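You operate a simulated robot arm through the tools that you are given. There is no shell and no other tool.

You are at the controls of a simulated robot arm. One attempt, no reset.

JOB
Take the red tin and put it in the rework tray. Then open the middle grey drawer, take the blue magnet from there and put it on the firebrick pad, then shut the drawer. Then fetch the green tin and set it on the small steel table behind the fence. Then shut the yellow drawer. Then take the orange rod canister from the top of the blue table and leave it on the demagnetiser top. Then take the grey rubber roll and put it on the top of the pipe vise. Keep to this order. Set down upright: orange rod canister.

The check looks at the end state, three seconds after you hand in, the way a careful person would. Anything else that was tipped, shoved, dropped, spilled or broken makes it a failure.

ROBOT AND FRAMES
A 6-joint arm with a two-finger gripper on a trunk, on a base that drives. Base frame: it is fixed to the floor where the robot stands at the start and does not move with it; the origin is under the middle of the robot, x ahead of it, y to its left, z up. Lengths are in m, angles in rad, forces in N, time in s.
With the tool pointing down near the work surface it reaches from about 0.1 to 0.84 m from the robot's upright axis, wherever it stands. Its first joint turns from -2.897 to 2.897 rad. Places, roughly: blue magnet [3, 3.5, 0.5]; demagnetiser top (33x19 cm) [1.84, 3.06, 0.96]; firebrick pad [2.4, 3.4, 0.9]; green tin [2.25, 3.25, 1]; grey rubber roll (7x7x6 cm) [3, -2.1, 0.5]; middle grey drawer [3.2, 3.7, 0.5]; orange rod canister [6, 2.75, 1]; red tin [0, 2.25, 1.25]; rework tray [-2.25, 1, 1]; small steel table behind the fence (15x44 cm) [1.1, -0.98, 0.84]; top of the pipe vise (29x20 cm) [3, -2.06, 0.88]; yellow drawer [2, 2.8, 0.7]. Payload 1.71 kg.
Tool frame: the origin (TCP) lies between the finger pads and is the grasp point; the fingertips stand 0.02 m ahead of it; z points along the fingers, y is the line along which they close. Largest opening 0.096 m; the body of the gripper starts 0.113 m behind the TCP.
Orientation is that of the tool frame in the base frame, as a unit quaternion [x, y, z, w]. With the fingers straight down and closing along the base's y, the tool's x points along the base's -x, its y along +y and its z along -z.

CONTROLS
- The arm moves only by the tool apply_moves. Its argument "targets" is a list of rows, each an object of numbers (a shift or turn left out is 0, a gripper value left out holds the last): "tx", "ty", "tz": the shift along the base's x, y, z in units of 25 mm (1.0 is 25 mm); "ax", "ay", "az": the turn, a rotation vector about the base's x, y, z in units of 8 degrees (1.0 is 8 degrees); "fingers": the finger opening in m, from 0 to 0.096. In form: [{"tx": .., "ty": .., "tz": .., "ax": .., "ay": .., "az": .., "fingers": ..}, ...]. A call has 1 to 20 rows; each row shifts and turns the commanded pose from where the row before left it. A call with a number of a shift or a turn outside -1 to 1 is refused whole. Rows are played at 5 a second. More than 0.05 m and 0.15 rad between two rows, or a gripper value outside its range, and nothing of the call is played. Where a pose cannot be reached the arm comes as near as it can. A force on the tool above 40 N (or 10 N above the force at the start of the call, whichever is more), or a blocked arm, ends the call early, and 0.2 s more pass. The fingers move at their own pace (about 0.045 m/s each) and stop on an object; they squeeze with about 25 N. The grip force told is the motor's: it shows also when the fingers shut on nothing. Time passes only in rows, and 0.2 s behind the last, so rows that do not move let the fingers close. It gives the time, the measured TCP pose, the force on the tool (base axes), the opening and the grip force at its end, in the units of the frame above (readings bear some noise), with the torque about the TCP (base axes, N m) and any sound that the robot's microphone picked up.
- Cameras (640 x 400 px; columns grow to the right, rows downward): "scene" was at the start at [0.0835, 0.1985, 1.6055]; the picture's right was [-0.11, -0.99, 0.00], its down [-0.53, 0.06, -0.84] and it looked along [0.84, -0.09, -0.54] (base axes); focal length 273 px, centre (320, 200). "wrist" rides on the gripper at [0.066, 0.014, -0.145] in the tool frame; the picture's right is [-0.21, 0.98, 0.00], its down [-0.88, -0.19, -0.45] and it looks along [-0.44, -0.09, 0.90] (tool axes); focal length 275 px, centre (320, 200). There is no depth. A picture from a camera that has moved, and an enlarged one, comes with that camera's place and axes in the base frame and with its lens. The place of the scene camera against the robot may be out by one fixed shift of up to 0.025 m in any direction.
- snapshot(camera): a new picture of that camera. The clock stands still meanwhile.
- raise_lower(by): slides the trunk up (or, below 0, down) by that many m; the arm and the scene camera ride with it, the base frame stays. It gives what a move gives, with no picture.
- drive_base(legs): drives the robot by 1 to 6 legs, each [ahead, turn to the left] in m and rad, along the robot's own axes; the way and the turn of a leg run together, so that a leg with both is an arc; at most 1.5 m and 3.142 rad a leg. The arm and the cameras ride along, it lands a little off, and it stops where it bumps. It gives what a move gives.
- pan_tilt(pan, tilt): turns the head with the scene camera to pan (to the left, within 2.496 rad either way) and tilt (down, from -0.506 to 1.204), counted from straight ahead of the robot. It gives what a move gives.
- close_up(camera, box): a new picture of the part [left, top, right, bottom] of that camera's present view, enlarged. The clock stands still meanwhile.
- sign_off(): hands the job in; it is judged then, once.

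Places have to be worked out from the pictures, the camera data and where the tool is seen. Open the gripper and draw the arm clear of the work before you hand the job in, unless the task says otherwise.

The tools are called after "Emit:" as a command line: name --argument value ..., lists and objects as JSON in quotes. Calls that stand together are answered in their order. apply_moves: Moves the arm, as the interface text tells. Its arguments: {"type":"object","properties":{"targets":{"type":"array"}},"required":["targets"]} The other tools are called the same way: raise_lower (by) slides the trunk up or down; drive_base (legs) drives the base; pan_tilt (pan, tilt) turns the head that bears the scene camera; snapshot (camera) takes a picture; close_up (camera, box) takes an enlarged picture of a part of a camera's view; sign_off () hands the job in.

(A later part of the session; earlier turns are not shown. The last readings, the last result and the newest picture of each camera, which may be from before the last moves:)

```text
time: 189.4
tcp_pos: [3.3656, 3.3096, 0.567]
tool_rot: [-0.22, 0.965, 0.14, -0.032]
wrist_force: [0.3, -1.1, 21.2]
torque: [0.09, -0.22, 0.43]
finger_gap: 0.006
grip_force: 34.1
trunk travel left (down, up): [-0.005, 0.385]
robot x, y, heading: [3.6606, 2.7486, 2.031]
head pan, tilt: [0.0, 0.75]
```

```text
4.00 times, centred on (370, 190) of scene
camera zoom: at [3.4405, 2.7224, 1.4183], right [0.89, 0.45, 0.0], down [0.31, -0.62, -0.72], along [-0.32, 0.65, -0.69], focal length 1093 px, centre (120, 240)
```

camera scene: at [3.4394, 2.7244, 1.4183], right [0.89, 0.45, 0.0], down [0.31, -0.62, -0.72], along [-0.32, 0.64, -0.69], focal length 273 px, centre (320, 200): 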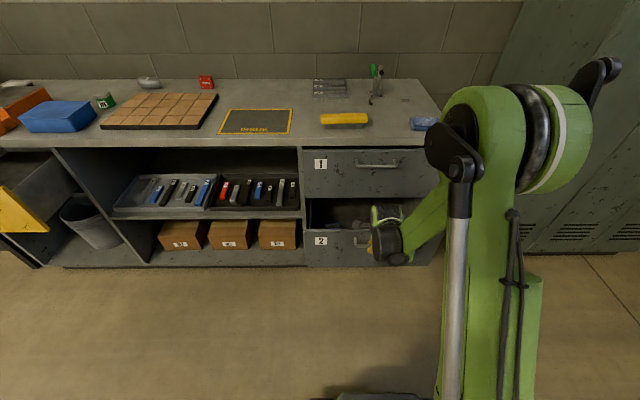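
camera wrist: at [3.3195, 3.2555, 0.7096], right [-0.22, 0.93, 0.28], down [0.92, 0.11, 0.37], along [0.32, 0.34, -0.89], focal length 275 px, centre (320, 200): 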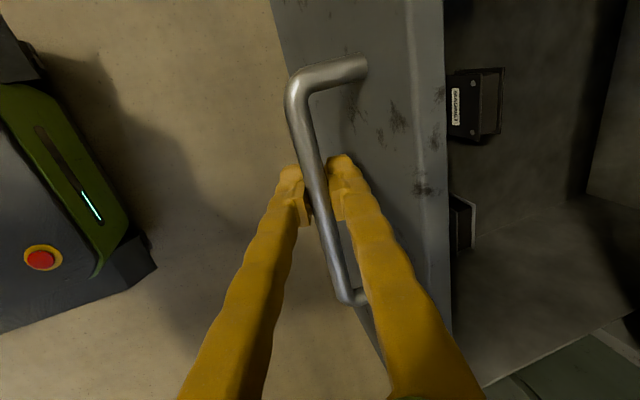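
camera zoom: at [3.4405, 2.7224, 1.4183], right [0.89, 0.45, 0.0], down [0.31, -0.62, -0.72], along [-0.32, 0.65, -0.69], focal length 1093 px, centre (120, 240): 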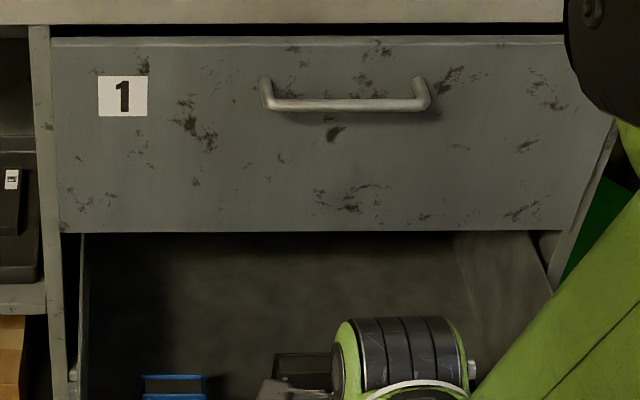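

The drawer is open about 22 cm and I can see a blue block at the left inside, black ones further right. I'll release the handle, lift the tool straight out, and look into the drawer.

Emit:
apply_moves --targets '[{"fingers": 0.036}, {}, {}, {"tx": 0.08, "ty": -0.16, "tz": 0.7}, {"tx": 0.08, "ty": -0.16, "tz": 0.8}, {"tx": 0.08, "ty": -0.16, "tz": 0.9}, {"tz": 1}, {"tz": 1}, {"tz": 1}, {"tz": 1}, {"tz": 1}, {"tz": 1}, {"tz": 1}, {}]'

Emit:
snapshot --camera "wrist"

Emit:
snapshot --camera "scene"

```text
time: 192.4
tcp_pos: [3.3695, 3.2987, 0.8024]
tool_rot: [-0.222, 0.965, 0.139, -0.033]
wrist_force: [0.1, -0.2, -0.6]
torque: [0.0, 0.02, -0.01]
finger_gap: 0.0361
grip_force: 0.0
trunk travel left (down, up): [-0.005, 0.385]
robot x, y, heading: [3.6596, 2.7521, 2.035]
head pan, tilt: [0.0, 0.75]
```

```text
taken
camera wrist: at [3.3232, 3.2447, 0.945], right [-0.22, 0.93, 0.28], down [0.92, 0.11, 0.37], along [0.32, 0.34, -0.89], focal length 275 px, centre (320, 200)
```

wrist: 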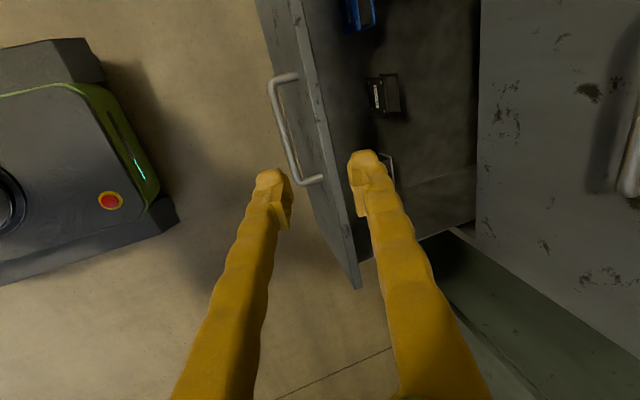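

```text
taken
camera scene: at [3.44, 2.7234, 1.4183], right [0.89, 0.45, 0.0], down [0.31, -0.62, -0.72], along [-0.32, 0.64, -0.69], focal length 273 px, centre (320, 200)
```

scene: 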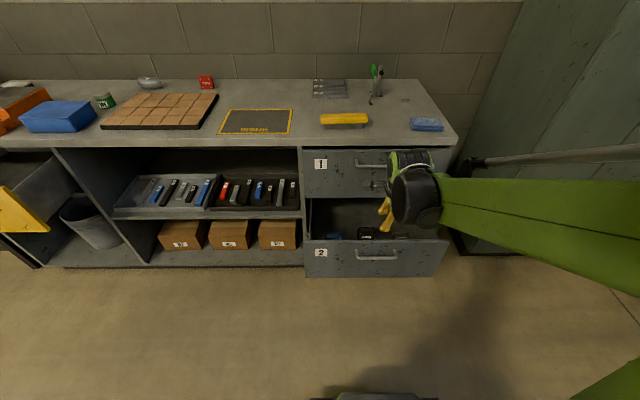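

The blue magnet lies toward the left of the drawer. I'll move the tool 13 cm left above the drawer for a proper look.

Emit:
apply_moves --targets '[{"tx": -0.93, "ty": -0.47}, {"tx": -0.93, "ty": -0.47}, {"tx": -0.93, "ty": -0.47}, {"tx": -0.93, "ty": -0.47}, {"tx": -0.93, "ty": -0.47}, {}]'

Emit:
snapshot --camera "wrist"

Emit:
close_up --camera "scene" --box '[290, 180, 450, 280]'

```text
time: 193.8
tcp_pos: [3.253, 3.2404, 0.8024]
tool_rot: [-0.221, 0.965, 0.14, -0.033]
wrist_force: [0.1, -0.4, 0.5]
torque: [0.0, 0.04, -0.01]
finger_gap: 0.0361
grip_force: 0.0
trunk travel left (down, up): [-0.005, 0.385]
robot x, y, heading: [3.6622, 2.7489, 2.034]
head pan, tilt: [0.0, 0.75]
```

```text
taken
camera wrist: at [3.2067, 3.1864, 0.9441], right [-0.22, 0.93, 0.28], down [0.92, 0.11, 0.37], along [0.32, 0.34, -0.89], focal length 275 px, centre (320, 200)
```

wrist: 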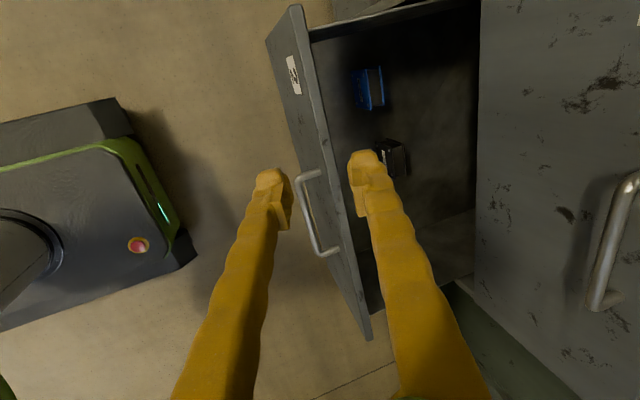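

```text
4.00 times, centred on (370, 230) of scene
camera zoom: at [3.44, 2.7235, 1.4183], right [0.89, 0.45, 0.0], down [0.31, -0.62, -0.72], along [-0.32, 0.64, -0.69], focal length 1093 px, centre (120, 80)
```

zoom: 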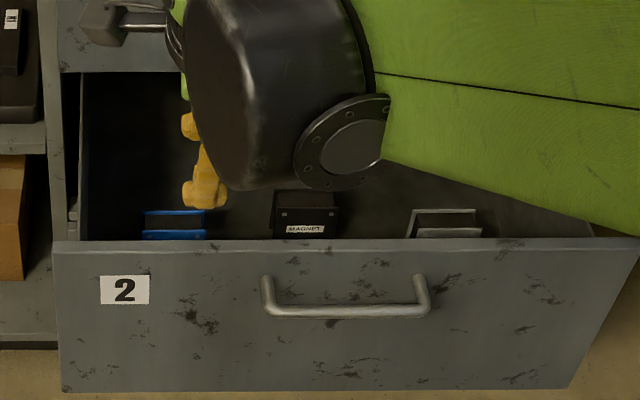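

Three magnet blocks are in the drawer, the blue one leftmost. I'll enlarge the wrist view of it to see its shape.

Emit:
close_up --camera "wrist" --box '[310, 30, 470, 130]'

```text
4.00 times, centred on (390, 80) of wrist
camera zoom: at [3.2067, 3.1864, 0.9441], right [-0.22, 0.93, 0.28], down [0.92, 0.11, 0.37], along [0.32, 0.34, -0.89], focal length 1101 px, centre (40, 680)
```

zoom: 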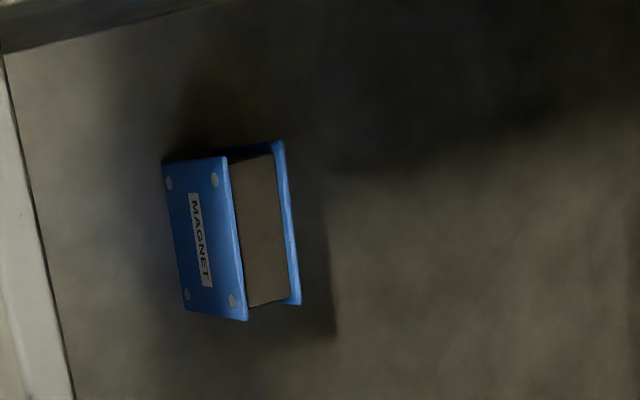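

The blue magnet is a block standing with its plates facing me: about 6.7 cm wide, 2.7 cm thick, 6.5 cm tall, centred near u 4.357, n 1.62. The current closing direction (front-to-back) suits it; I'll move over it and re-measure.

Emit:
apply_moves --targets '[{"ax": -0.447, "ay": -0.225, "tz": -0.4, "fingers": 0.06}, {"tx": -0.36, "ty": 0.715, "tz": -0.4}, {"tx": -0.36, "ty": 0.715, "tz": -0.4}, {"tx": -0.36, "ty": 0.715, "tz": -0.4}, {"tx": -0.36, "ty": 0.715, "tz": -0.4}, {"tx": -0.36, "ty": 0.715, "tz": 0}, {}]'

Emit:
snapshot --camera "wrist"

Emit:
snapshot --camera "scene"

```text
time: 195.4
tcp_pos: [3.2101, 3.3287, 0.7531]
tool_rot: [-0.222, 0.969, 0.106, -0.025]
wrist_force: [-0.2, 0.6, 0.1]
torque: [0.0, -0.04, -0.02]
finger_gap: 0.06
grip_force: 0.0
trunk travel left (down, up): [-0.005, 0.385]
robot x, y, heading: [3.6627, 2.7514, 2.036]
head pan, tilt: [0.0, 0.75]
```

```text
taken
camera wrist: at [3.1595, 3.2848, 0.897], right [-0.23, 0.95, 0.21], down [0.91, 0.13, 0.39], along [0.35, 0.28, -0.89], focal length 275 px, centre (320, 200)
```

wrist: 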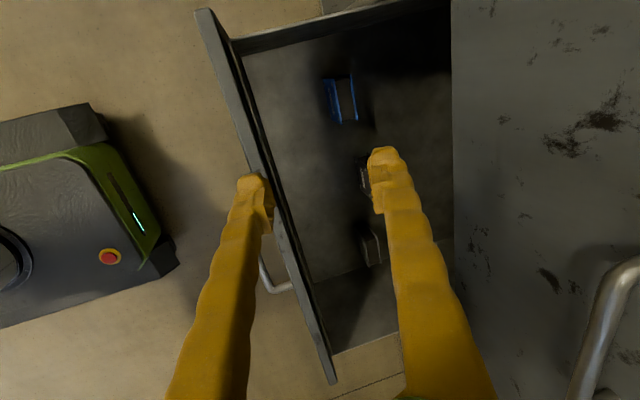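

```text
taken
camera scene: at [3.4398, 2.7236, 1.4183], right [0.89, 0.45, 0.0], down [0.31, -0.62, -0.72], along [-0.32, 0.64, -0.69], focal length 273 px, centre (320, 200)
```

scene: 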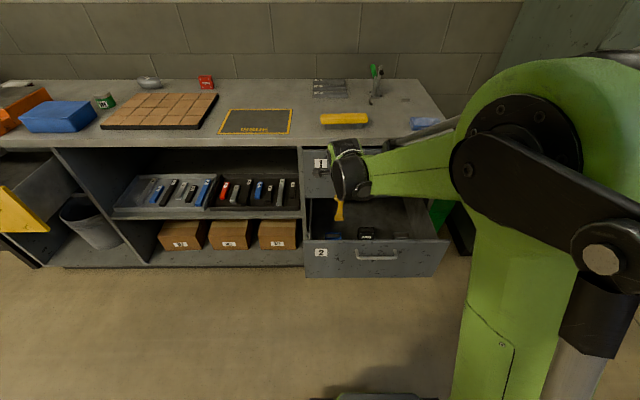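

I'll enlarge this wrist view of the blue block to triangulate its faces.

Emit:
close_up --camera "wrist" --box '[280, 50, 440, 150]'

```text
4.00 times, centred on (360, 100) of wrist
camera zoom: at [3.1595, 3.2848, 0.897], right [-0.23, 0.95, 0.21], down [0.91, 0.13, 0.39], along [0.35, 0.28, -0.89], focal length 1101 px, centre (160, 600)
```

zoom: 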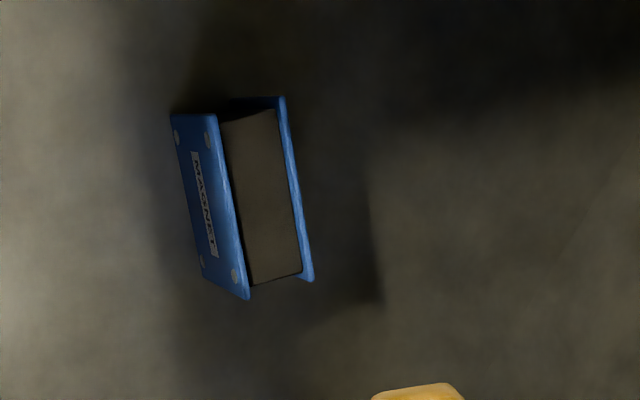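

Triangulated: the blue block spans u 4.326–4.398, n 1.630–1.657, z about 0.375–0.45. I'll move directly over it and descend partway.

Emit:
apply_moves --targets '[{"tx": -0.4, "ty": 0.794}, {"tx": -0.4, "ty": 0.794}, {"tx": -0.4, "ty": 0.794}, {"tx": -0.4, "ty": 0.794}, {"tx": -0.4, "ty": 0.794}, {"tz": -0.8}, {"tz": -0.8}, {"tz": -0.8}, {"tz": -0.8}, {"tz": -0.8}, {"tz": -0.8}, {}]'

Emit:
snapshot --camera "wrist"

Emit:
snapshot --camera "scene"

```text
time: 198.0
tcp_pos: [3.1601, 3.4283, 0.631]
tool_rot: [-0.221, 0.969, 0.106, -0.025]
wrist_force: [0.6, -0.3, -1.3]
torque: [0.01, 0.01, 0.03]
finger_gap: 0.0601
grip_force: 0.1
trunk travel left (down, up): [-0.005, 0.385]
robot x, y, heading: [3.662, 2.7494, 2.028]
head pan, tilt: [0.0, 0.75]
```

```text
taken
camera wrist: at [3.1089, 3.3839, 0.7754], right [-0.23, 0.95, 0.21], down [0.91, 0.13, 0.39], along [0.35, 0.28, -0.89], focal length 275 px, centre (320, 200)
```

wrist: 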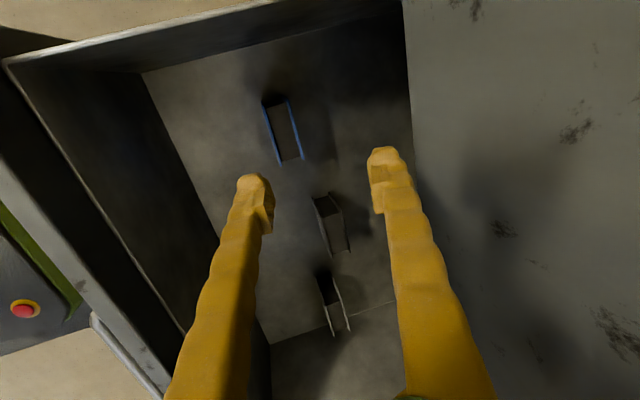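

```text
taken
camera scene: at [3.4398, 2.7236, 1.4183], right [0.89, 0.45, 0.0], down [0.31, -0.62, -0.72], along [-0.32, 0.64, -0.69], focal length 273 px, centre (320, 200)
```

scene: 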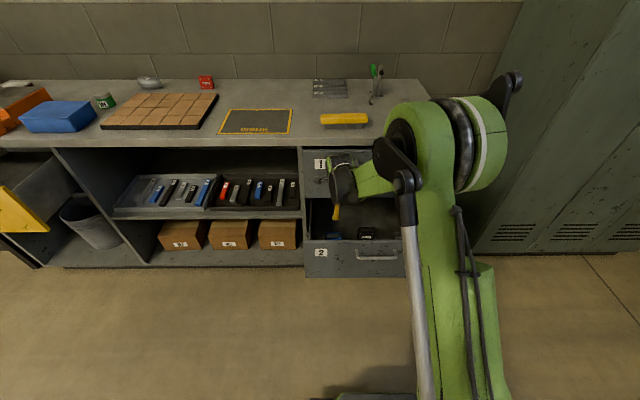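

The block sits right where vertical descent will straddle it (centre n≈1.640). I'll lower 15 cm, then check.

Emit:
apply_moves --targets '[{"tz": -0.8}, {"tz": -0.8}, {"tz": -0.8}, {"tz": -0.8}, {"tz": -0.8}, {"tz": -0.8}, {"tz": -0.8}, {}]'

Emit:
snapshot --camera "wrist"

```text
time: 199.8
tcp_pos: [3.159, 3.4299, 0.4914]
tool_rot: [-0.222, 0.969, 0.106, -0.025]
wrist_force: [-0.4, 0.5, -0.5]
torque: [0.0, 0.0, -0.02]
finger_gap: 0.0599
grip_force: 0.1
trunk travel left (down, up): [-0.005, 0.385]
robot x, y, heading: [3.6648, 2.7482, 2.031]
head pan, tilt: [0.0, 0.75]
```

```text
taken
camera wrist: at [3.1085, 3.3848, 0.6358], right [-0.23, 0.95, 0.21], down [0.91, 0.13, 0.39], along [0.35, 0.28, -0.89], focal length 275 px, centre (320, 200)
```

wrist: 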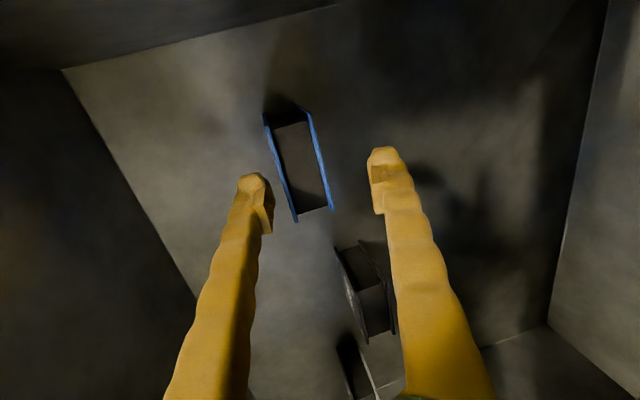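

Block top is about 5 cm below and slightly to the front side. I'll nudge 5 mm back toward me while lowering the last 6 cm.

Emit:
apply_moves --targets '[{"tx": 0.045, "ty": -0.09, "tz": -0.6}, {"tx": 0.045, "ty": -0.09, "tz": -0.6}, {"tz": -0.6}, {"tz": -0.5}, {}]'

Emit:
snapshot --camera "wrist"

```text
time: 201.0
tcp_pos: [3.1628, 3.4249, 0.434]
tool_rot: [-0.222, 0.969, 0.106, -0.025]
wrist_force: [-0.4, 1.2, 0.4]
torque: [0.01, 0.0, 0.0]
finger_gap: 0.0599
grip_force: 0.0
trunk travel left (down, up): [-0.005, 0.385]
robot x, y, heading: [3.6668, 2.751, 2.034]
head pan, tilt: [0.0, 0.75]
```

```text
taken
camera wrist: at [3.1115, 3.3795, 0.5775], right [-0.23, 0.95, 0.21], down [0.91, 0.13, 0.39], along [0.35, 0.28, -0.89], focal length 275 px, centre (320, 200)
```

wrist: 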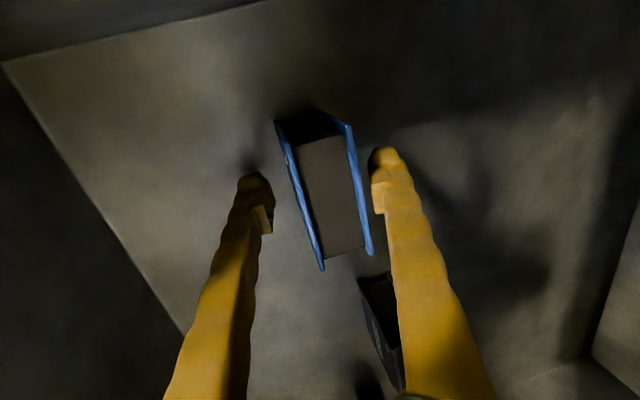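

The block is between the fingers with about 5 cm of overlap. Closing on it now.

Emit:
apply_moves --targets '[{"fingers": 0.01}, {}, {}, {}, {}]'

Emit:
snapshot --camera "wrist"

```text
time: 202.2
tcp_pos: [3.1614, 3.4243, 0.4332]
tool_rot: [-0.222, 0.969, 0.106, -0.026]
wrist_force: [-0.6, -0.4, 0.5]
torque: [-0.04, -0.04, 0.02]
finger_gap: 0.029
grip_force: 25.6
trunk travel left (down, up): [-0.005, 0.385]
robot x, y, heading: [3.6605, 2.7515, 2.035]
head pan, tilt: [0.0, 0.75]
```

```text
taken
camera wrist: at [3.1115, 3.3795, 0.5777], right [-0.23, 0.95, 0.21], down [0.91, 0.13, 0.39], along [0.35, 0.28, -0.89], focal length 275 px, centre (320, 200)
```

wrist: 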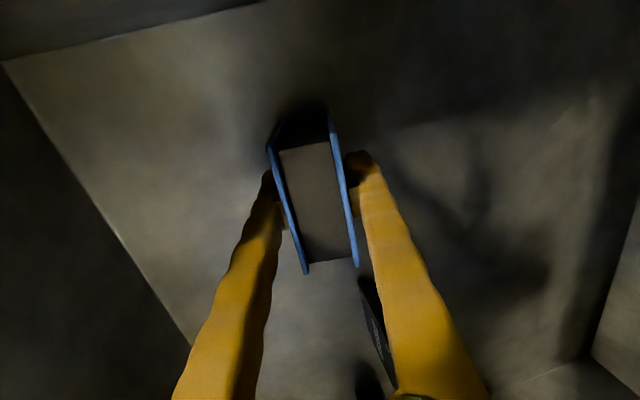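

The magnet is held (gap 29 mm). Lifting straight up out of the drawer, then drawing back clear of the bench edge.

Emit:
apply_moves --targets '[{"tz": 0.6}, {"tz": 0.8}, {"tz": 0.9}, {"tz": 0.9}, {"tz": 0.9}, {"tz": 0.9}, {"tz": 0.9}, {"tz": 0.9}, {"tz": 0.9}, {"tz": 0.9}, {"tz": 0.9}, {"tz": 0.9}, {}]'

Emit:
snapshot --camera "wrist"

```text
time: 205.0
tcp_pos: [3.1615, 3.4244, 0.6924]
tool_rot: [-0.222, 0.969, 0.106, -0.025]
wrist_force: [0.1, -0.4, -4.7]
torque: [0.0, -0.02, -0.01]
finger_gap: 0.0291
grip_force: 24.8
trunk travel left (down, up): [-0.005, 0.385]
robot x, y, heading: [3.665, 2.7477, 2.031]
head pan, tilt: [0.0, 0.75]
```

```text
taken
camera wrist: at [3.1105, 3.3791, 0.8376], right [-0.23, 0.95, 0.21], down [0.91, 0.13, 0.39], along [0.35, 0.28, -0.89], focal length 275 px, centre (320, 200)
```

wrist: 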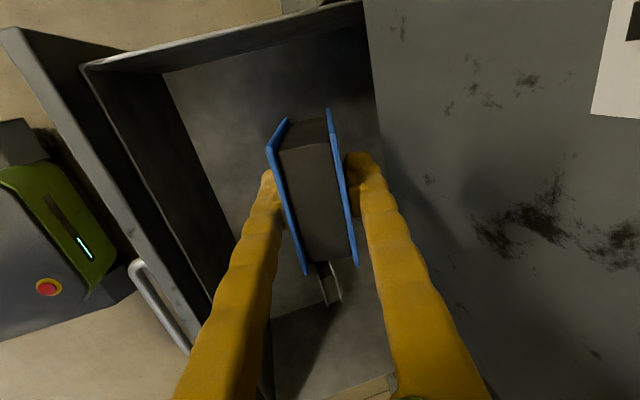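

Magnet is clear of the drawer floor. Retracting diagonally back and up over the drawer front.

Emit:
apply_moves --targets '[{"tx": 0.27, "ty": -0.536, "tz": 0.7}, {"tx": 0.27, "ty": -0.536, "tz": 0.7}, {"tx": 0.27, "ty": -0.536, "tz": 0.7}, {"tx": 0.27, "ty": -0.536, "tz": 0.7}, {"tx": 0.4, "ty": -0.794, "tz": 0.7}, {"tx": 0.4, "ty": -0.794, "tz": 0.7}, {"tx": 0.4, "ty": -0.794, "tz": 0.8}, {"tx": 0.4, "ty": -0.794, "tz": 0.8}, {"tx": 0.4, "ty": -0.794, "tz": 0.8}, {"tz": 0.8}, {"tz": 0.8}, {"tz": 0.8}, {"tz": 0.8}, {}]'

Emit:
snapshot --camera "wrist"

Emit:
snapshot --camera "scene"

```text
time: 208.0
tcp_pos: [3.2389, 3.2716, 0.939]
tool_rot: [-0.222, 0.969, 0.106, -0.025]
wrist_force: [0.2, 0.8, -4.1]
torque: [0.01, -0.01, 0.03]
finger_gap: 0.029
grip_force: 25.1
trunk travel left (down, up): [-0.005, 0.385]
robot x, y, heading: [3.6632, 2.7529, 2.034]
head pan, tilt: [0.0, 0.75]
```

```text
taken
camera wrist: at [3.1878, 3.2271, 1.0834], right [-0.23, 0.95, 0.21], down [0.91, 0.13, 0.39], along [0.35, 0.28, -0.89], focal length 275 px, centre (320, 200)
```

wrist: 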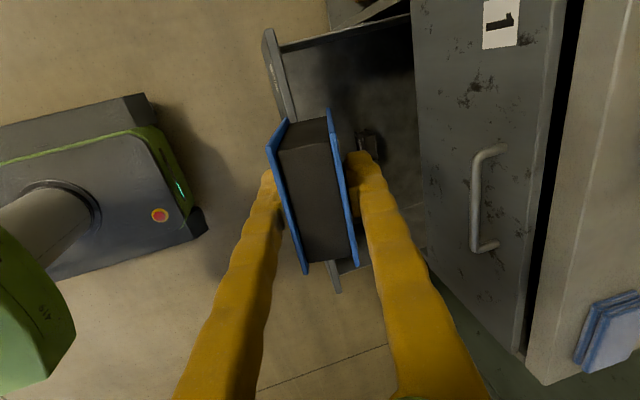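

```text
taken
camera scene: at [3.4398, 2.7236, 1.4183], right [0.89, 0.45, 0.0], down [0.31, -0.62, -0.72], along [-0.32, 0.64, -0.69], focal length 273 px, centre (320, 200)
```

scene: 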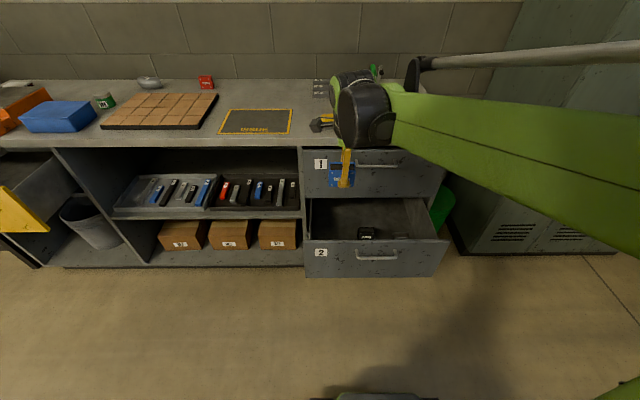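

The magnet is out and held. I'll raise the trunk and drive round to stand in front of the firebrick pad (leaving the open drawer clear on my right).

Emit:
raise_lower --by 0.17

Emit:
drive_base --legs '[[0, 1.574], [0.66, 0], [0, -1.571]]'

Emit:
snapshot --camera "scene"

```text
time: 209.9
tcp_pos: [3.2392, 3.2726, 1.109]
tool_rot: [-0.222, 0.969, 0.105, -0.025]
wrist_force: [1.2, 0.1, -4.2]
torque: [0.05, 0.01, 0.0]
finger_gap: 0.0292
grip_force: 24.9
trunk travel left (down, up): [-0.175, 0.215]
robot x, y, heading: [3.6622, 2.7534, 2.034]
head pan, tilt: [0.0, 0.75]
```

```text
time: 226.6
tcp_pos: [2.6305, 2.9307, 1.1076]
tool_rot: [-0.25, 0.962, 0.105, -0.028]
wrist_force: [-0.2, -0.2, -5.1]
torque: [0.03, -0.01, 0.0]
finger_gap: 0.0288
grip_force: 25.3
trunk travel left (down, up): [-0.175, 0.215]
robot x, y, heading: [3.0812, 2.4304, 2.095]
head pan, tilt: [0.0, 0.75]
```

```text
taken
camera scene: at [2.8569, 2.3946, 1.5883], right [0.87, 0.5, 0.0], down [0.34, -0.6, -0.72], along [-0.36, 0.63, -0.69], focal length 273 px, centre (320, 200)
```

scene: 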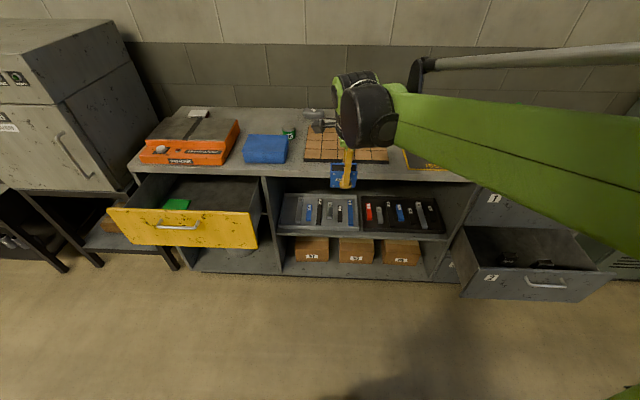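

Pad is ahead, slightly left under the gripper. I'll square up and roll 0.38 m forward with the magnet at z≈1.1, well above the bench items.

Emit:
drive_base --legs '[[0, -0.058], [0.38, 0]]'

Emit:
snapshot --camera "scene"

Emit:
snapshot --camera "wrist"

```text
time: 230.3
tcp_pos: [2.492, 3.2923, 1.1179]
tool_rot: [-0.222, 0.968, 0.113, -0.027]
wrist_force: [-0.1, -0.9, -4.4]
torque: [0.05, -0.03, 0.0]
finger_gap: 0.0292
grip_force: 25.4
trunk travel left (down, up): [-0.175, 0.215]
robot x, y, heading: [2.9042, 2.7843, 2.033]
head pan, tilt: [0.0, 0.75]
```

```text
taken
camera scene: at [2.6801, 2.7589, 1.5883], right [0.9, 0.45, 0.0], down [0.31, -0.62, -0.72], along [-0.32, 0.64, -0.69], focal length 273 px, centre (320, 200)
```

scene: 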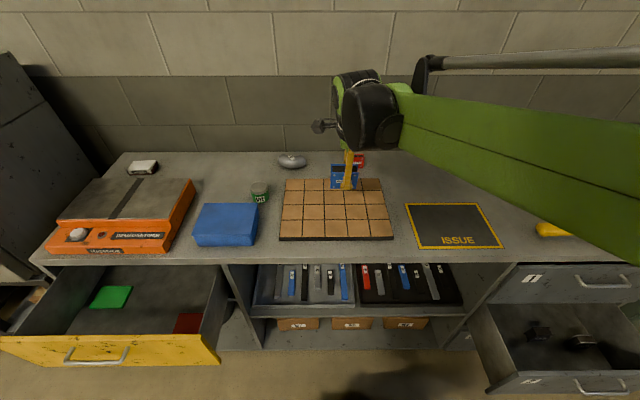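

```text
taken
camera wrist: at [2.4422, 3.2461, 1.262], right [-0.23, 0.95, 0.23], down [0.91, 0.13, 0.39], along [0.34, 0.29, -0.89], focal length 275 px, centre (320, 200)
```

wrist: 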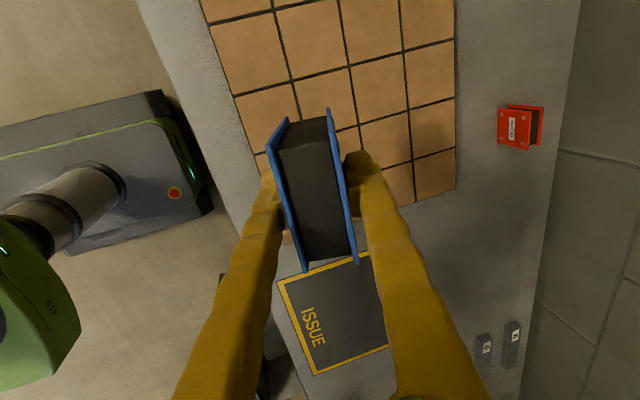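

Pad centre works out to about [2.43, 3.37], top ≈0.915. I'll bring the tool to vertical (so the block's base is level) and move over the pad centre at z≈1.08.

Emit:
apply_moves --targets '[{"ax": -0.748, "ay": -0.376}, {"ax": -0.748, "ay": -0.376}, {"tx": -0.62, "ty": 0.78, "tz": -0.3}, {"tx": -0.62, "ty": 0.78, "tz": -0.3}, {"tx": -0.62, "ty": 0.78, "tz": -0.3}, {"tx": -0.62, "ty": 0.78, "tz": -0.3}, {}]'

Emit:
snapshot --camera "wrist"

Emit:
close_up --camera "scene" --box '[240, 120, 440, 245]'

```text
time: 231.9
tcp_pos: [2.4369, 3.3567, 1.0969]
tool_rot: [-0.225, 0.974, 0.006, -0.001]
wrist_force: [-0.2, 0.1, -5.6]
torque: [0.01, -0.06, -0.03]
finger_gap: 0.0289
grip_force: 25.1
trunk travel left (down, up): [-0.175, 0.215]
robot x, y, heading: [2.9065, 2.7825, 2.036]
head pan, tilt: [0.0, 0.75]
```

```text
taken
camera wrist: at [2.3723, 3.3387, 1.2405], right [-0.24, 0.97, 0.01], down [0.87, 0.21, 0.44], along [0.43, 0.12, -0.9], focal length 275 px, centre (320, 200)
```

wrist: 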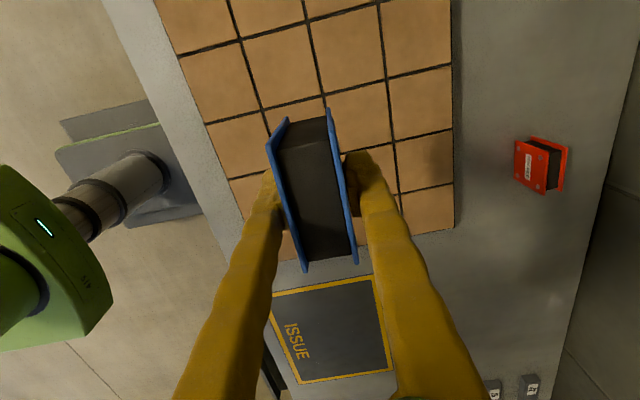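

```text
3.20 times, centred on (340, 182) of scene
camera zoom: at [2.6795, 2.7597, 1.5882], right [0.89, 0.45, 0.0], down [0.31, -0.62, -0.72], along [-0.32, 0.64, -0.69], focal length 875 px, centre (256, 256)
```

zoom: 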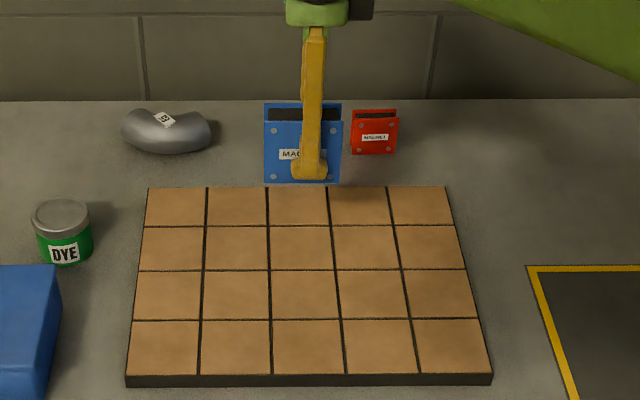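

The block is vertical and centred over the pad. Lowering 10 cm, then slowly to contact.

Emit:
apply_moves --targets '[{"tz": -0.9}, {"tz": -0.9}, {"tz": -0.8}, {"tz": -0.6}, {"tz": -0.4}, {}]'

Emit:
apply_moves --targets '[{"tz": -0.2}, {"tz": -0.2}, {"tz": -0.2}, {}]'

Emit:
close_up --camera "scene" --box '[240, 120, 440, 245]'

```text
time: 233.3
tcp_pos: [2.437, 3.3564, 1.007]
tool_rot: [-0.223, 0.975, 0.007, -0.001]
wrist_force: [0.3, -0.3, -4.8]
torque: [0.02, -0.02, 0.03]
finger_gap: 0.0291
grip_force: 24.6
trunk travel left (down, up): [-0.175, 0.215]
robot x, y, heading: [2.9025, 2.7864, 2.034]
head pan, tilt: [0.0, 0.75]
```

```text
time: 234.3
tcp_pos: [2.4386, 3.3552, 0.9913]
tool_rot: [-0.223, 0.975, 0.007, -0.001]
wrist_force: [0.4, 0.6, -4.3]
torque: [-0.01, -0.04, -0.03]
finger_gap: 0.0291
grip_force: 25.4
trunk travel left (down, up): [-0.175, 0.215]
robot x, y, heading: [2.8997, 2.7832, 2.034]
head pan, tilt: [0.0, 0.75]
```

```text
3.20 times, centred on (340, 182) of scene
camera zoom: at [2.6799, 2.7593, 1.5883], right [0.9, 0.45, 0.0], down [0.31, -0.62, -0.72], along [-0.32, 0.64, -0.69], focal length 875 px, centre (256, 256)
```

zoom: 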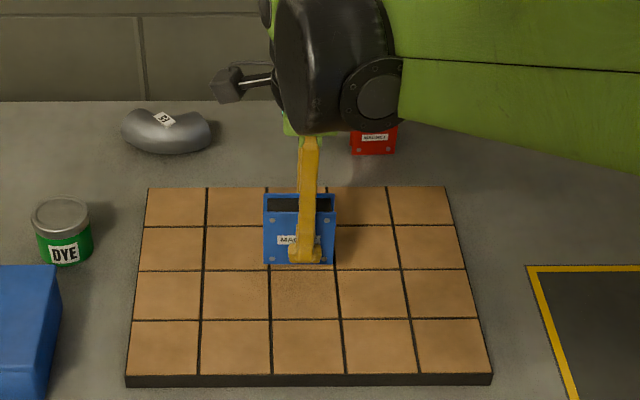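

Still free at z 0.991; continuing in small steps.

Emit:
apply_moves --targets '[{"tz": -0.25}, {"tz": -0.25}, {"tz": -0.25}, {}]'

Emit:
apply_moves --targets '[{"tz": -0.16}, {"tz": -0.16}, {"tz": -0.16}, {}]'

Emit:
close_up --camera "scene" --box '[240, 120, 440, 245]'

```text
time: 235.3
tcp_pos: [2.437, 3.3567, 0.9722]
tool_rot: [-0.224, 0.974, 0.008, -0.001]
wrist_force: [0.1, 0.5, -4.3]
torque: [0.0, 0.0, 0.01]
finger_gap: 0.029
grip_force: 24.8
trunk travel left (down, up): [-0.175, 0.215]
robot x, y, heading: [2.9047, 2.7814, 2.041]
head pan, tilt: [0.0, 0.75]
```

```text
time: 236.3
tcp_pos: [2.4376, 3.3555, 0.9612]
tool_rot: [-0.224, 0.975, 0.007, 0.0]
wrist_force: [-0.1, -0.4, -4.9]
torque: [0.01, -0.01, 0.0]
finger_gap: 0.0291
grip_force: 25.7
trunk travel left (down, up): [-0.175, 0.215]
robot x, y, heading: [2.9065, 2.7796, 2.036]
head pan, tilt: [0.0, 0.75]
```

```text
3.20 times, centred on (340, 182) of scene
camera zoom: at [2.6799, 2.7593, 1.5883], right [0.9, 0.45, 0.0], down [0.31, -0.62, -0.72], along [-0.32, 0.64, -0.69], focal length 875 px, centre (256, 256)
```

zoom: 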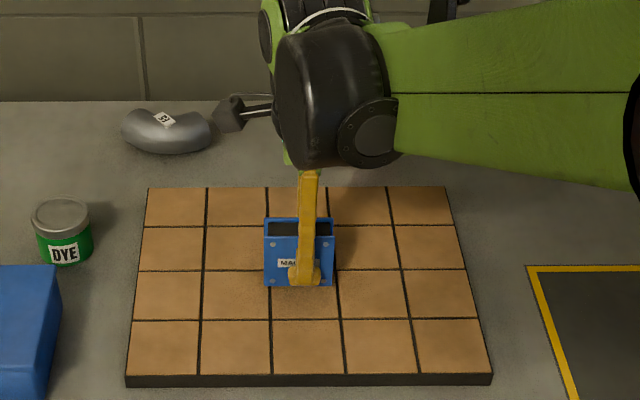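

No contact yet at 0.961; continuing down.

Emit:
apply_moves --targets '[{"tz": -0.14}, {"tz": -0.14}, {"tz": -0.14}, {}]'

Emit:
apply_moves --targets '[{"tz": -0.12}, {"tz": -0.12}, {}]'

```text
time: 237.3
tcp_pos: [2.4387, 3.3562, 0.9517]
tool_rot: [-0.224, 0.974, 0.006, -0.001]
wrist_force: [-1.1, 1.6, 18.0]
torque: [-0.25, -0.14, 0.03]
finger_gap: 0.0291
grip_force: 25.1
trunk travel left (down, up): [-0.175, 0.215]
robot x, y, heading: [2.9048, 2.7843, 2.031]
head pan, tilt: [0.0, 0.75]
```

```text
time: 238.1
tcp_pos: [2.438, 3.3551, 0.9458]
tool_rot: [-0.223, 0.975, 0.007, -0.001]
wrist_force: [3.0, 1.1, 24.8]
torque: [-0.3, -0.19, -0.01]
finger_gap: 0.0291
grip_force: 25.2
trunk travel left (down, up): [-0.175, 0.215]
robot x, y, heading: [2.9035, 2.7838, 2.034]
head pan, tilt: [0.0, 0.75]
```

Contact: the block is down on the pad (25 N up). I'll ease off 3 mm, open, and rise straight up.

Emit:
apply_moves --targets '[{"tz": 0.12}, {"fingers": 0.07}, {}, {}, {}, {"tz": 0.4}, {"tz": 0.6}, {"tz": 0.8}, {"tz": 0.8}, {"tz": 0.8}, {"tz": 0.8}, {"tz": 0.8}, {"tz": 0.8}, {}]'

Emit:
close_up --camera "scene" --box '[200, 120, 440, 270]'

Emit:
snapshot --camera "wrist"

```text
time: 241.1
tcp_pos: [2.4374, 3.355, 1.0936]
tool_rot: [-0.223, 0.975, 0.007, -0.001]
wrist_force: [-0.2, 0.1, -0.7]
torque: [0.03, 0.04, 0.01]
finger_gap: 0.0699
grip_force: 0.0
trunk travel left (down, up): [-0.175, 0.215]
robot x, y, heading: [2.9061, 2.7796, 2.031]
head pan, tilt: [0.0, 0.75]
```

```text
2.67 times, centred on (320, 195) of scene
camera zoom: at [2.6802, 2.7589, 1.5883], right [0.9, 0.45, 0.0], down [0.31, -0.62, -0.72], along [-0.32, 0.64, -0.69], focal length 729 px, centre (320, 213)
```

zoom: 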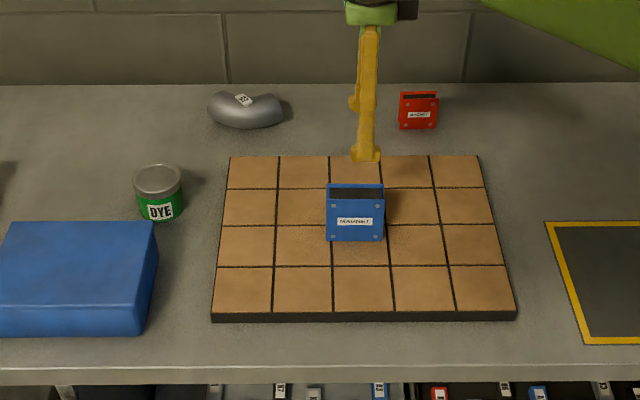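

```text
taken
camera wrist: at [2.374, 3.3371, 1.2386], right [-0.24, 0.97, 0.01], down [0.87, 0.21, 0.44], along [0.43, 0.12, -0.9], focal length 275 px, centre (320, 200)
```

wrist: 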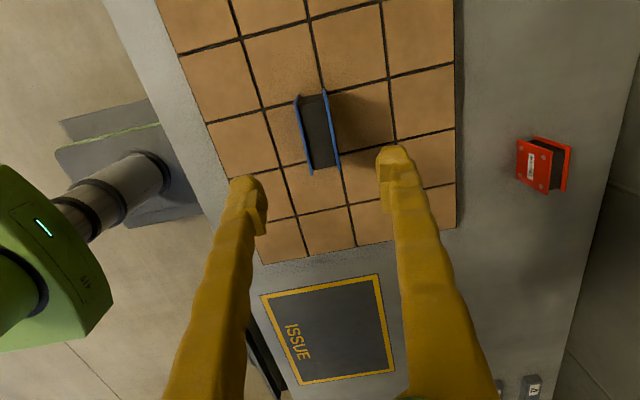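

The blue magnet stands on the firebrick pad. Now I'll back off and return to the grey drawer to shut it.

Emit:
drive_base --legs '[[-0.39, 0], [0, -1.571], [0.66, 0], [0, 1.571]]'

Emit:
raise_lower --by -0.17

Emit:
snapshot --camera "scene"

```text
time: 260.6
tcp_pos: [3.2119, 3.2983, 1.0941]
tool_rot: [-0.225, 0.974, 0.006, -0.001]
wrist_force: [-0.5, -0.4, 1.3]
torque: [0.04, -0.01, 0.02]
finger_gap: 0.0699
grip_force: 0.1
trunk travel left (down, up): [-0.175, 0.215]
robot x, y, heading: [3.6836, 2.7319, 2.043]
head pan, tilt: [0.0, 0.75]
```

```text
time: 262.5
tcp_pos: [3.2183, 3.2846, 0.9334]
tool_rot: [-0.225, 0.974, 0.013, -0.003]
wrist_force: [-0.6, -1.3, 1.1]
torque: [0.0, 0.01, 0.04]
finger_gap: 0.0701
grip_force: 0.1
trunk travel left (down, up): [-0.005, 0.385]
robot x, y, heading: [3.6815, 2.7328, 2.034]
head pan, tilt: [0.0, 0.75]
```

```text
taken
camera scene: at [3.462, 2.7034, 1.4184], right [0.89, 0.45, 0.0], down [0.31, -0.62, -0.72], along [-0.32, 0.64, -0.69], focal length 273 px, centre (320, 200)
```

scene: 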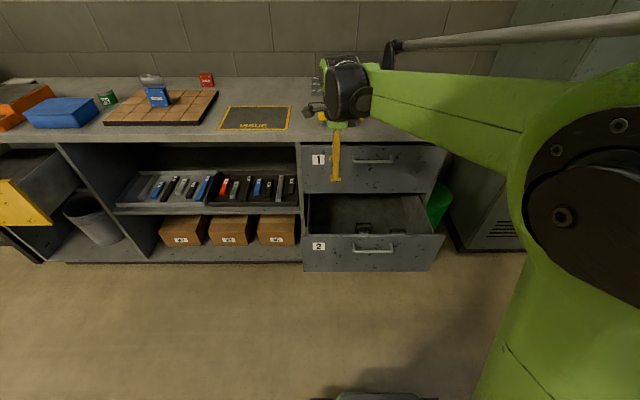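

Back in front of the drawer. I'll close the fingers, pitch the tool to ~70°, and bring it in front of the drawer-2 handle to push it shut.

Emit:
apply_moves --targets '[{"tx": 0.9375, "ty": -0.2285, "fingers": 0.0}, {"tx": 0.9375, "ty": -0.2285}, {"tx": 0.9375, "ty": -0.2285}, {"tx": 0.9375, "ty": -0.2285}, {"tx": 0.9375, "ty": -0.2285, "ax": 0.744, "ay": 0.374}, {"tx": 0.9375, "ty": -0.2285, "ax": 0.744, "ay": 0.374}, {"tx": 0.9375, "ty": -0.2285, "ax": 0.744, "ay": 0.374}, {"tx": 0.9375, "ty": -0.2285}, {"tz": -1}, {"tz": -1}, {"tz": -1}, {"tz": -1}, {"tz": -1}, {"tz": -1}, {"tz": -1}, {"tz": -1}, {"tz": -1}, {}]'

Emit:
snapshot --camera "wrist"

Emit:
snapshot --camera "scene"

```text
time: 266.3
tcp_pos: [3.4051, 3.2348, 0.7078]
tool_rot: [-0.221, 0.957, 0.182, -0.043]
wrist_force: [0.3, 0.4, 0.0]
torque: [0.05, -0.01, 0.03]
finger_gap: 0.0001
grip_force: 25.4
trunk travel left (down, up): [-0.005, 0.385]
robot x, y, heading: [3.6833, 2.7328, 2.042]
head pan, tilt: [0.0, 0.75]
```

```text
taken
camera wrist: at [3.3646, 3.1706, 0.8473], right [-0.21, 0.91, 0.36], down [0.94, 0.08, 0.34], along [0.28, 0.41, -0.87], focal length 275 px, centre (320, 200)
```

wrist: 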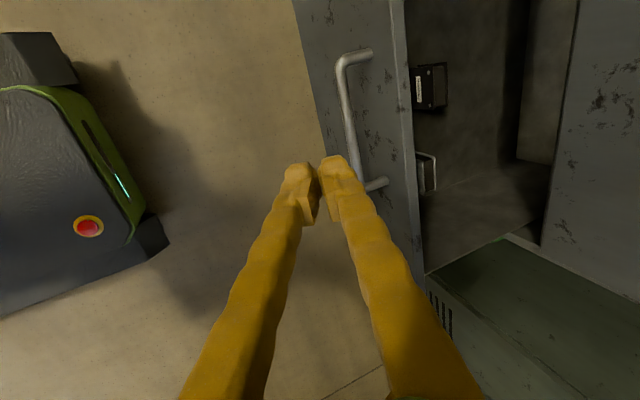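

```text
taken
camera scene: at [3.4621, 2.7033, 1.4183], right [0.89, 0.45, 0.0], down [0.31, -0.62, -0.72], along [-0.32, 0.64, -0.69], focal length 273 px, centre (320, 200)
```

scene: 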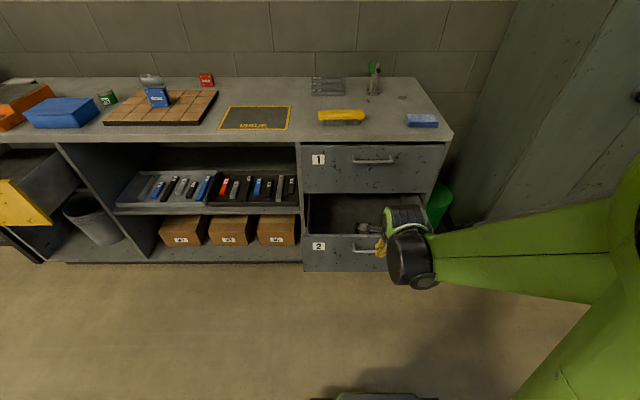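

The tool is 8 cm in front of the bar. I'll lower to z≈0.555 and push forward gently.

Emit:
apply_moves --targets '[{"tz": -0.9}, {"tz": -0.9}, {"tz": -0.9}, {"tz": -0.9}, {"tz": -0.9}, {"tz": -0.9}, {"tz": -0.7}, {}]'

Emit:
snapshot --camera "wrist"

```text
time: 268.1
tcp_pos: [3.3996, 3.251, 0.5795]
tool_rot: [-0.221, 0.957, 0.182, -0.043]
wrist_force: [0.2, 0.0, -0.1]
torque: [-0.03, 0.02, 0.01]
finger_gap: 0.0
grip_force: 25.6
out of reach, approached as far as the arm can: row 6, 7
trunk travel left (down, up): [-0.005, 0.385]
robot x, y, heading: [3.6844, 2.7307, 2.032]
head pan, tilt: [0.0, 0.75]
```

```text
taken
camera wrist: at [3.3592, 3.1856, 0.7172], right [-0.21, 0.91, 0.36], down [0.94, 0.08, 0.34], along [0.28, 0.41, -0.87], focal length 275 px, centre (320, 200)
```

wrist: 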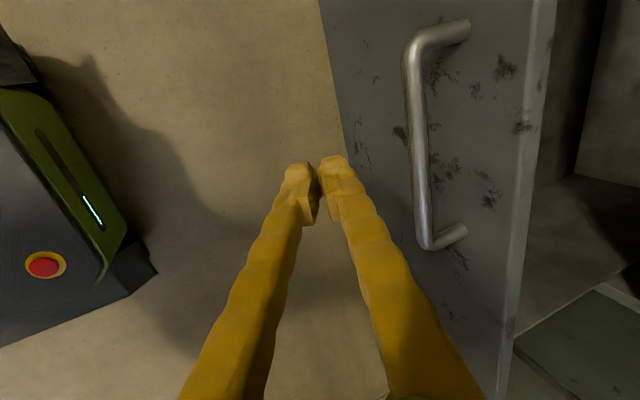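

I'll go forward 3 cm while lowering, so the fingertips sit below the bar's centre line, then push.

Emit:
apply_moves --targets '[{"tx": -0.27, "ty": 0.536}, {"tx": -0.27, "ty": 0.536, "tz": -0.5}, {"tz": -0.7}, {}]'

Emit:
snapshot --camera "wrist"

```text
time: 269.1
tcp_pos: [3.3835, 3.2802, 0.5545]
tool_rot: [-0.221, 0.957, 0.181, -0.042]
wrist_force: [0.3, 0.0, -0.3]
torque: [0.04, 0.02, 0.02]
finger_gap: 0.0
grip_force: 24.7
out of reach, approached as far as the arm can: row 3
trunk travel left (down, up): [-0.005, 0.385]
robot x, y, heading: [3.6851, 2.7315, 2.039]
head pan, tilt: [0.0, 0.75]
```

```text
taken
camera wrist: at [3.3431, 3.2158, 0.6939], right [-0.21, 0.91, 0.36], down [0.94, 0.08, 0.34], along [0.28, 0.41, -0.87], focal length 275 px, centre (320, 200)
```

wrist: 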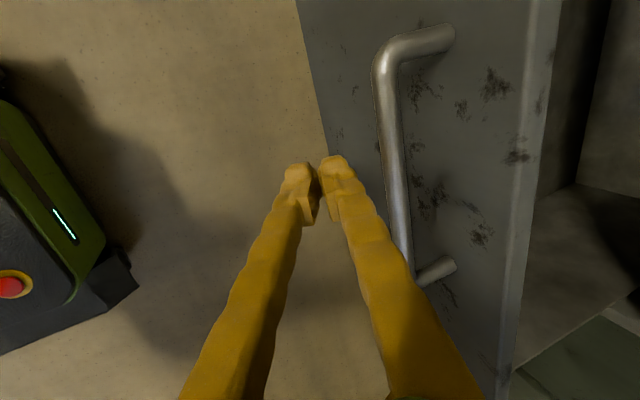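

Fingertips now overlap the bar's height. Pushing forward 2 cm per row.

Emit:
apply_moves --targets '[{"tx": -0.27, "ty": 0.536}, {"tx": -0.27, "ty": 0.536}, {"tx": -0.27, "ty": 0.536}, {"tx": -0.27, "ty": 0.536}, {"tx": -0.27, "ty": 0.536}, {"tx": -0.27, "ty": 0.536}, {}]'

Emit:
snapshot --camera "wrist"

Emit:
snapshot --camera "scene"

```text
time: 270.7
tcp_pos: [3.342, 3.3626, 0.5547]
tool_rot: [-0.221, 0.957, 0.182, -0.042]
wrist_force: [-0.5, 0.5, -0.8]
torque: [0.0, 0.02, 0.03]
finger_gap: 0.0001
grip_force: 25.6
trunk travel left (down, up): [-0.005, 0.385]
robot x, y, heading: [3.6811, 2.7312, 2.041]
head pan, tilt: [0.0, 0.75]
```

```text
taken
camera wrist: at [3.3028, 3.2974, 0.6946], right [-0.21, 0.91, 0.36], down [0.94, 0.08, 0.34], along [0.28, 0.41, -0.87], focal length 275 px, centre (320, 200)
```

wrist: 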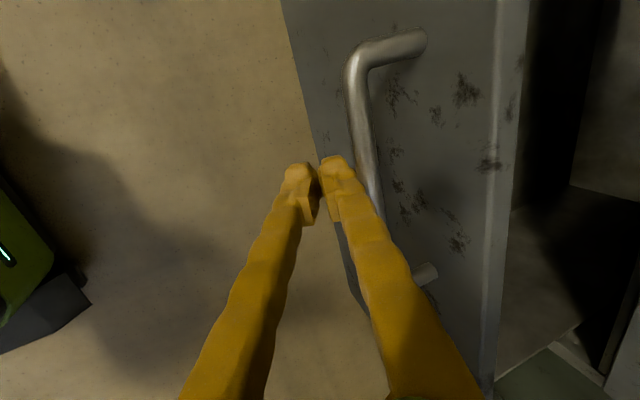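

```text
taken
camera scene: at [3.462, 2.7035, 1.4183], right [0.89, 0.45, 0.0], down [0.31, -0.62, -0.72], along [-0.32, 0.64, -0.69], focal length 273 px, centre (320, 200)
```

scene: 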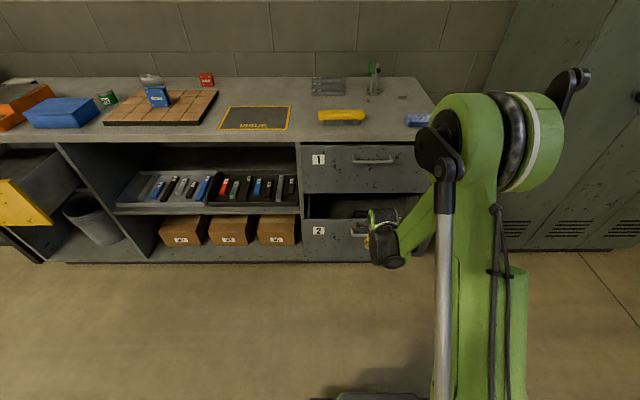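

The drawer is sliding in. Pushing on.

Emit:
apply_moves --targets '[{"tx": -0.27, "ty": 0.536}, {"tx": -0.27, "ty": 0.536}, {"tx": -0.27, "ty": 0.536}, {"tx": -0.27, "ty": 0.536}, {"tx": -0.27, "ty": 0.536}, {"tx": -0.27, "ty": 0.536}, {}]'

Emit:
snapshot --camera "wrist"

Emit:
snapshot --camera "scene"

```text
time: 272.3
tcp_pos: [3.3029, 3.4432, 0.5556]
tool_rot: [-0.221, 0.957, 0.182, -0.044]
wrist_force: [-0.1, 0.6, 1.2]
torque: [0.03, -0.01, 0.0]
finger_gap: 0.0001
grip_force: 25.2
trunk travel left (down, up): [-0.005, 0.385]
robot x, y, heading: [3.684, 2.7298, 2.041]
head pan, tilt: [0.0, 0.75]
```

```text
taken
camera wrist: at [3.2617, 3.377, 0.6951], right [-0.21, 0.91, 0.36], down [0.94, 0.08, 0.34], along [0.28, 0.41, -0.87], focal length 275 px, centre (320, 200)
```

wrist: 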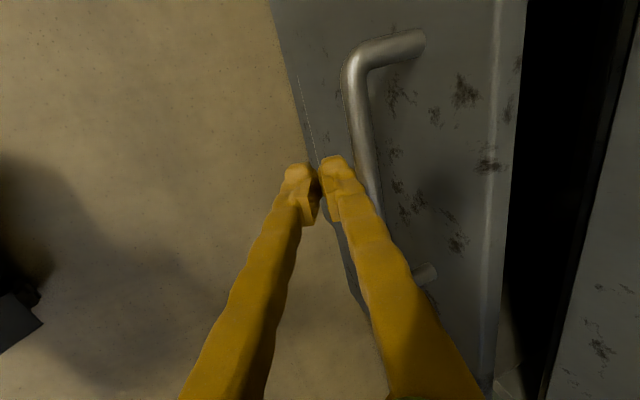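

```text
taken
camera scene: at [3.462, 2.7035, 1.4183], right [0.89, 0.45, 0.0], down [0.31, -0.62, -0.72], along [-0.32, 0.64, -0.69], focal length 273 px, centre (320, 200)
```

scene: 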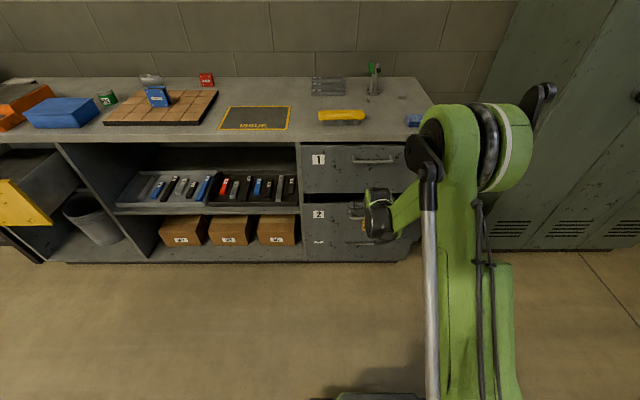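

Nearly there; about 5–6 cm left. Continuing until it seats.

Emit:
apply_moves --targets '[{"tx": -0.27, "ty": 0.536}, {"tx": -0.27, "ty": 0.536}, {"tx": -0.27, "ty": 0.536}, {"tx": -0.27, "ty": 0.536}, {}]'

Emit:
snapshot --camera "wrist"

Emit:
snapshot --camera "scene"

```text
time: 273.5
tcp_pos: [3.2739, 3.4949, 0.556]
tool_rot: [-0.221, 0.957, 0.182, -0.043]
wrist_force: [7.4, -13.4, -6.3]
torque: [0.23, 0.07, 0.14]
finger_gap: 0.0001
grip_force: 24.8
trunk travel left (down, up): [-0.005, 0.385]
robot x, y, heading: [3.6835, 2.7334, 2.033]
head pan, tilt: [0.0, 0.75]
```

```text
taken
camera wrist: at [3.2342, 3.4306, 0.695], right [-0.21, 0.91, 0.36], down [0.94, 0.08, 0.34], along [0.28, 0.41, -0.87], focal length 275 px, centre (320, 200)
```

wrist: 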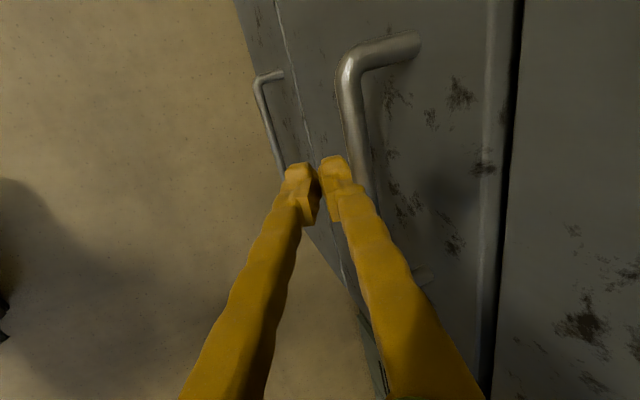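

```text
taken
camera scene: at [3.462, 2.7034, 1.4182], right [0.89, 0.45, 0.0], down [0.31, -0.62, -0.72], along [-0.32, 0.64, -0.69], focal length 273 px, centre (320, 200)
```

scene: 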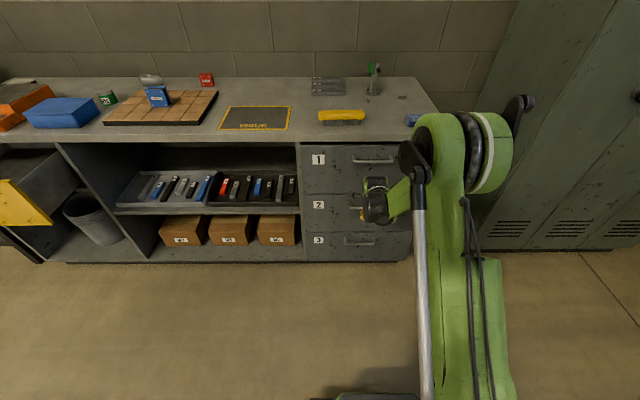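

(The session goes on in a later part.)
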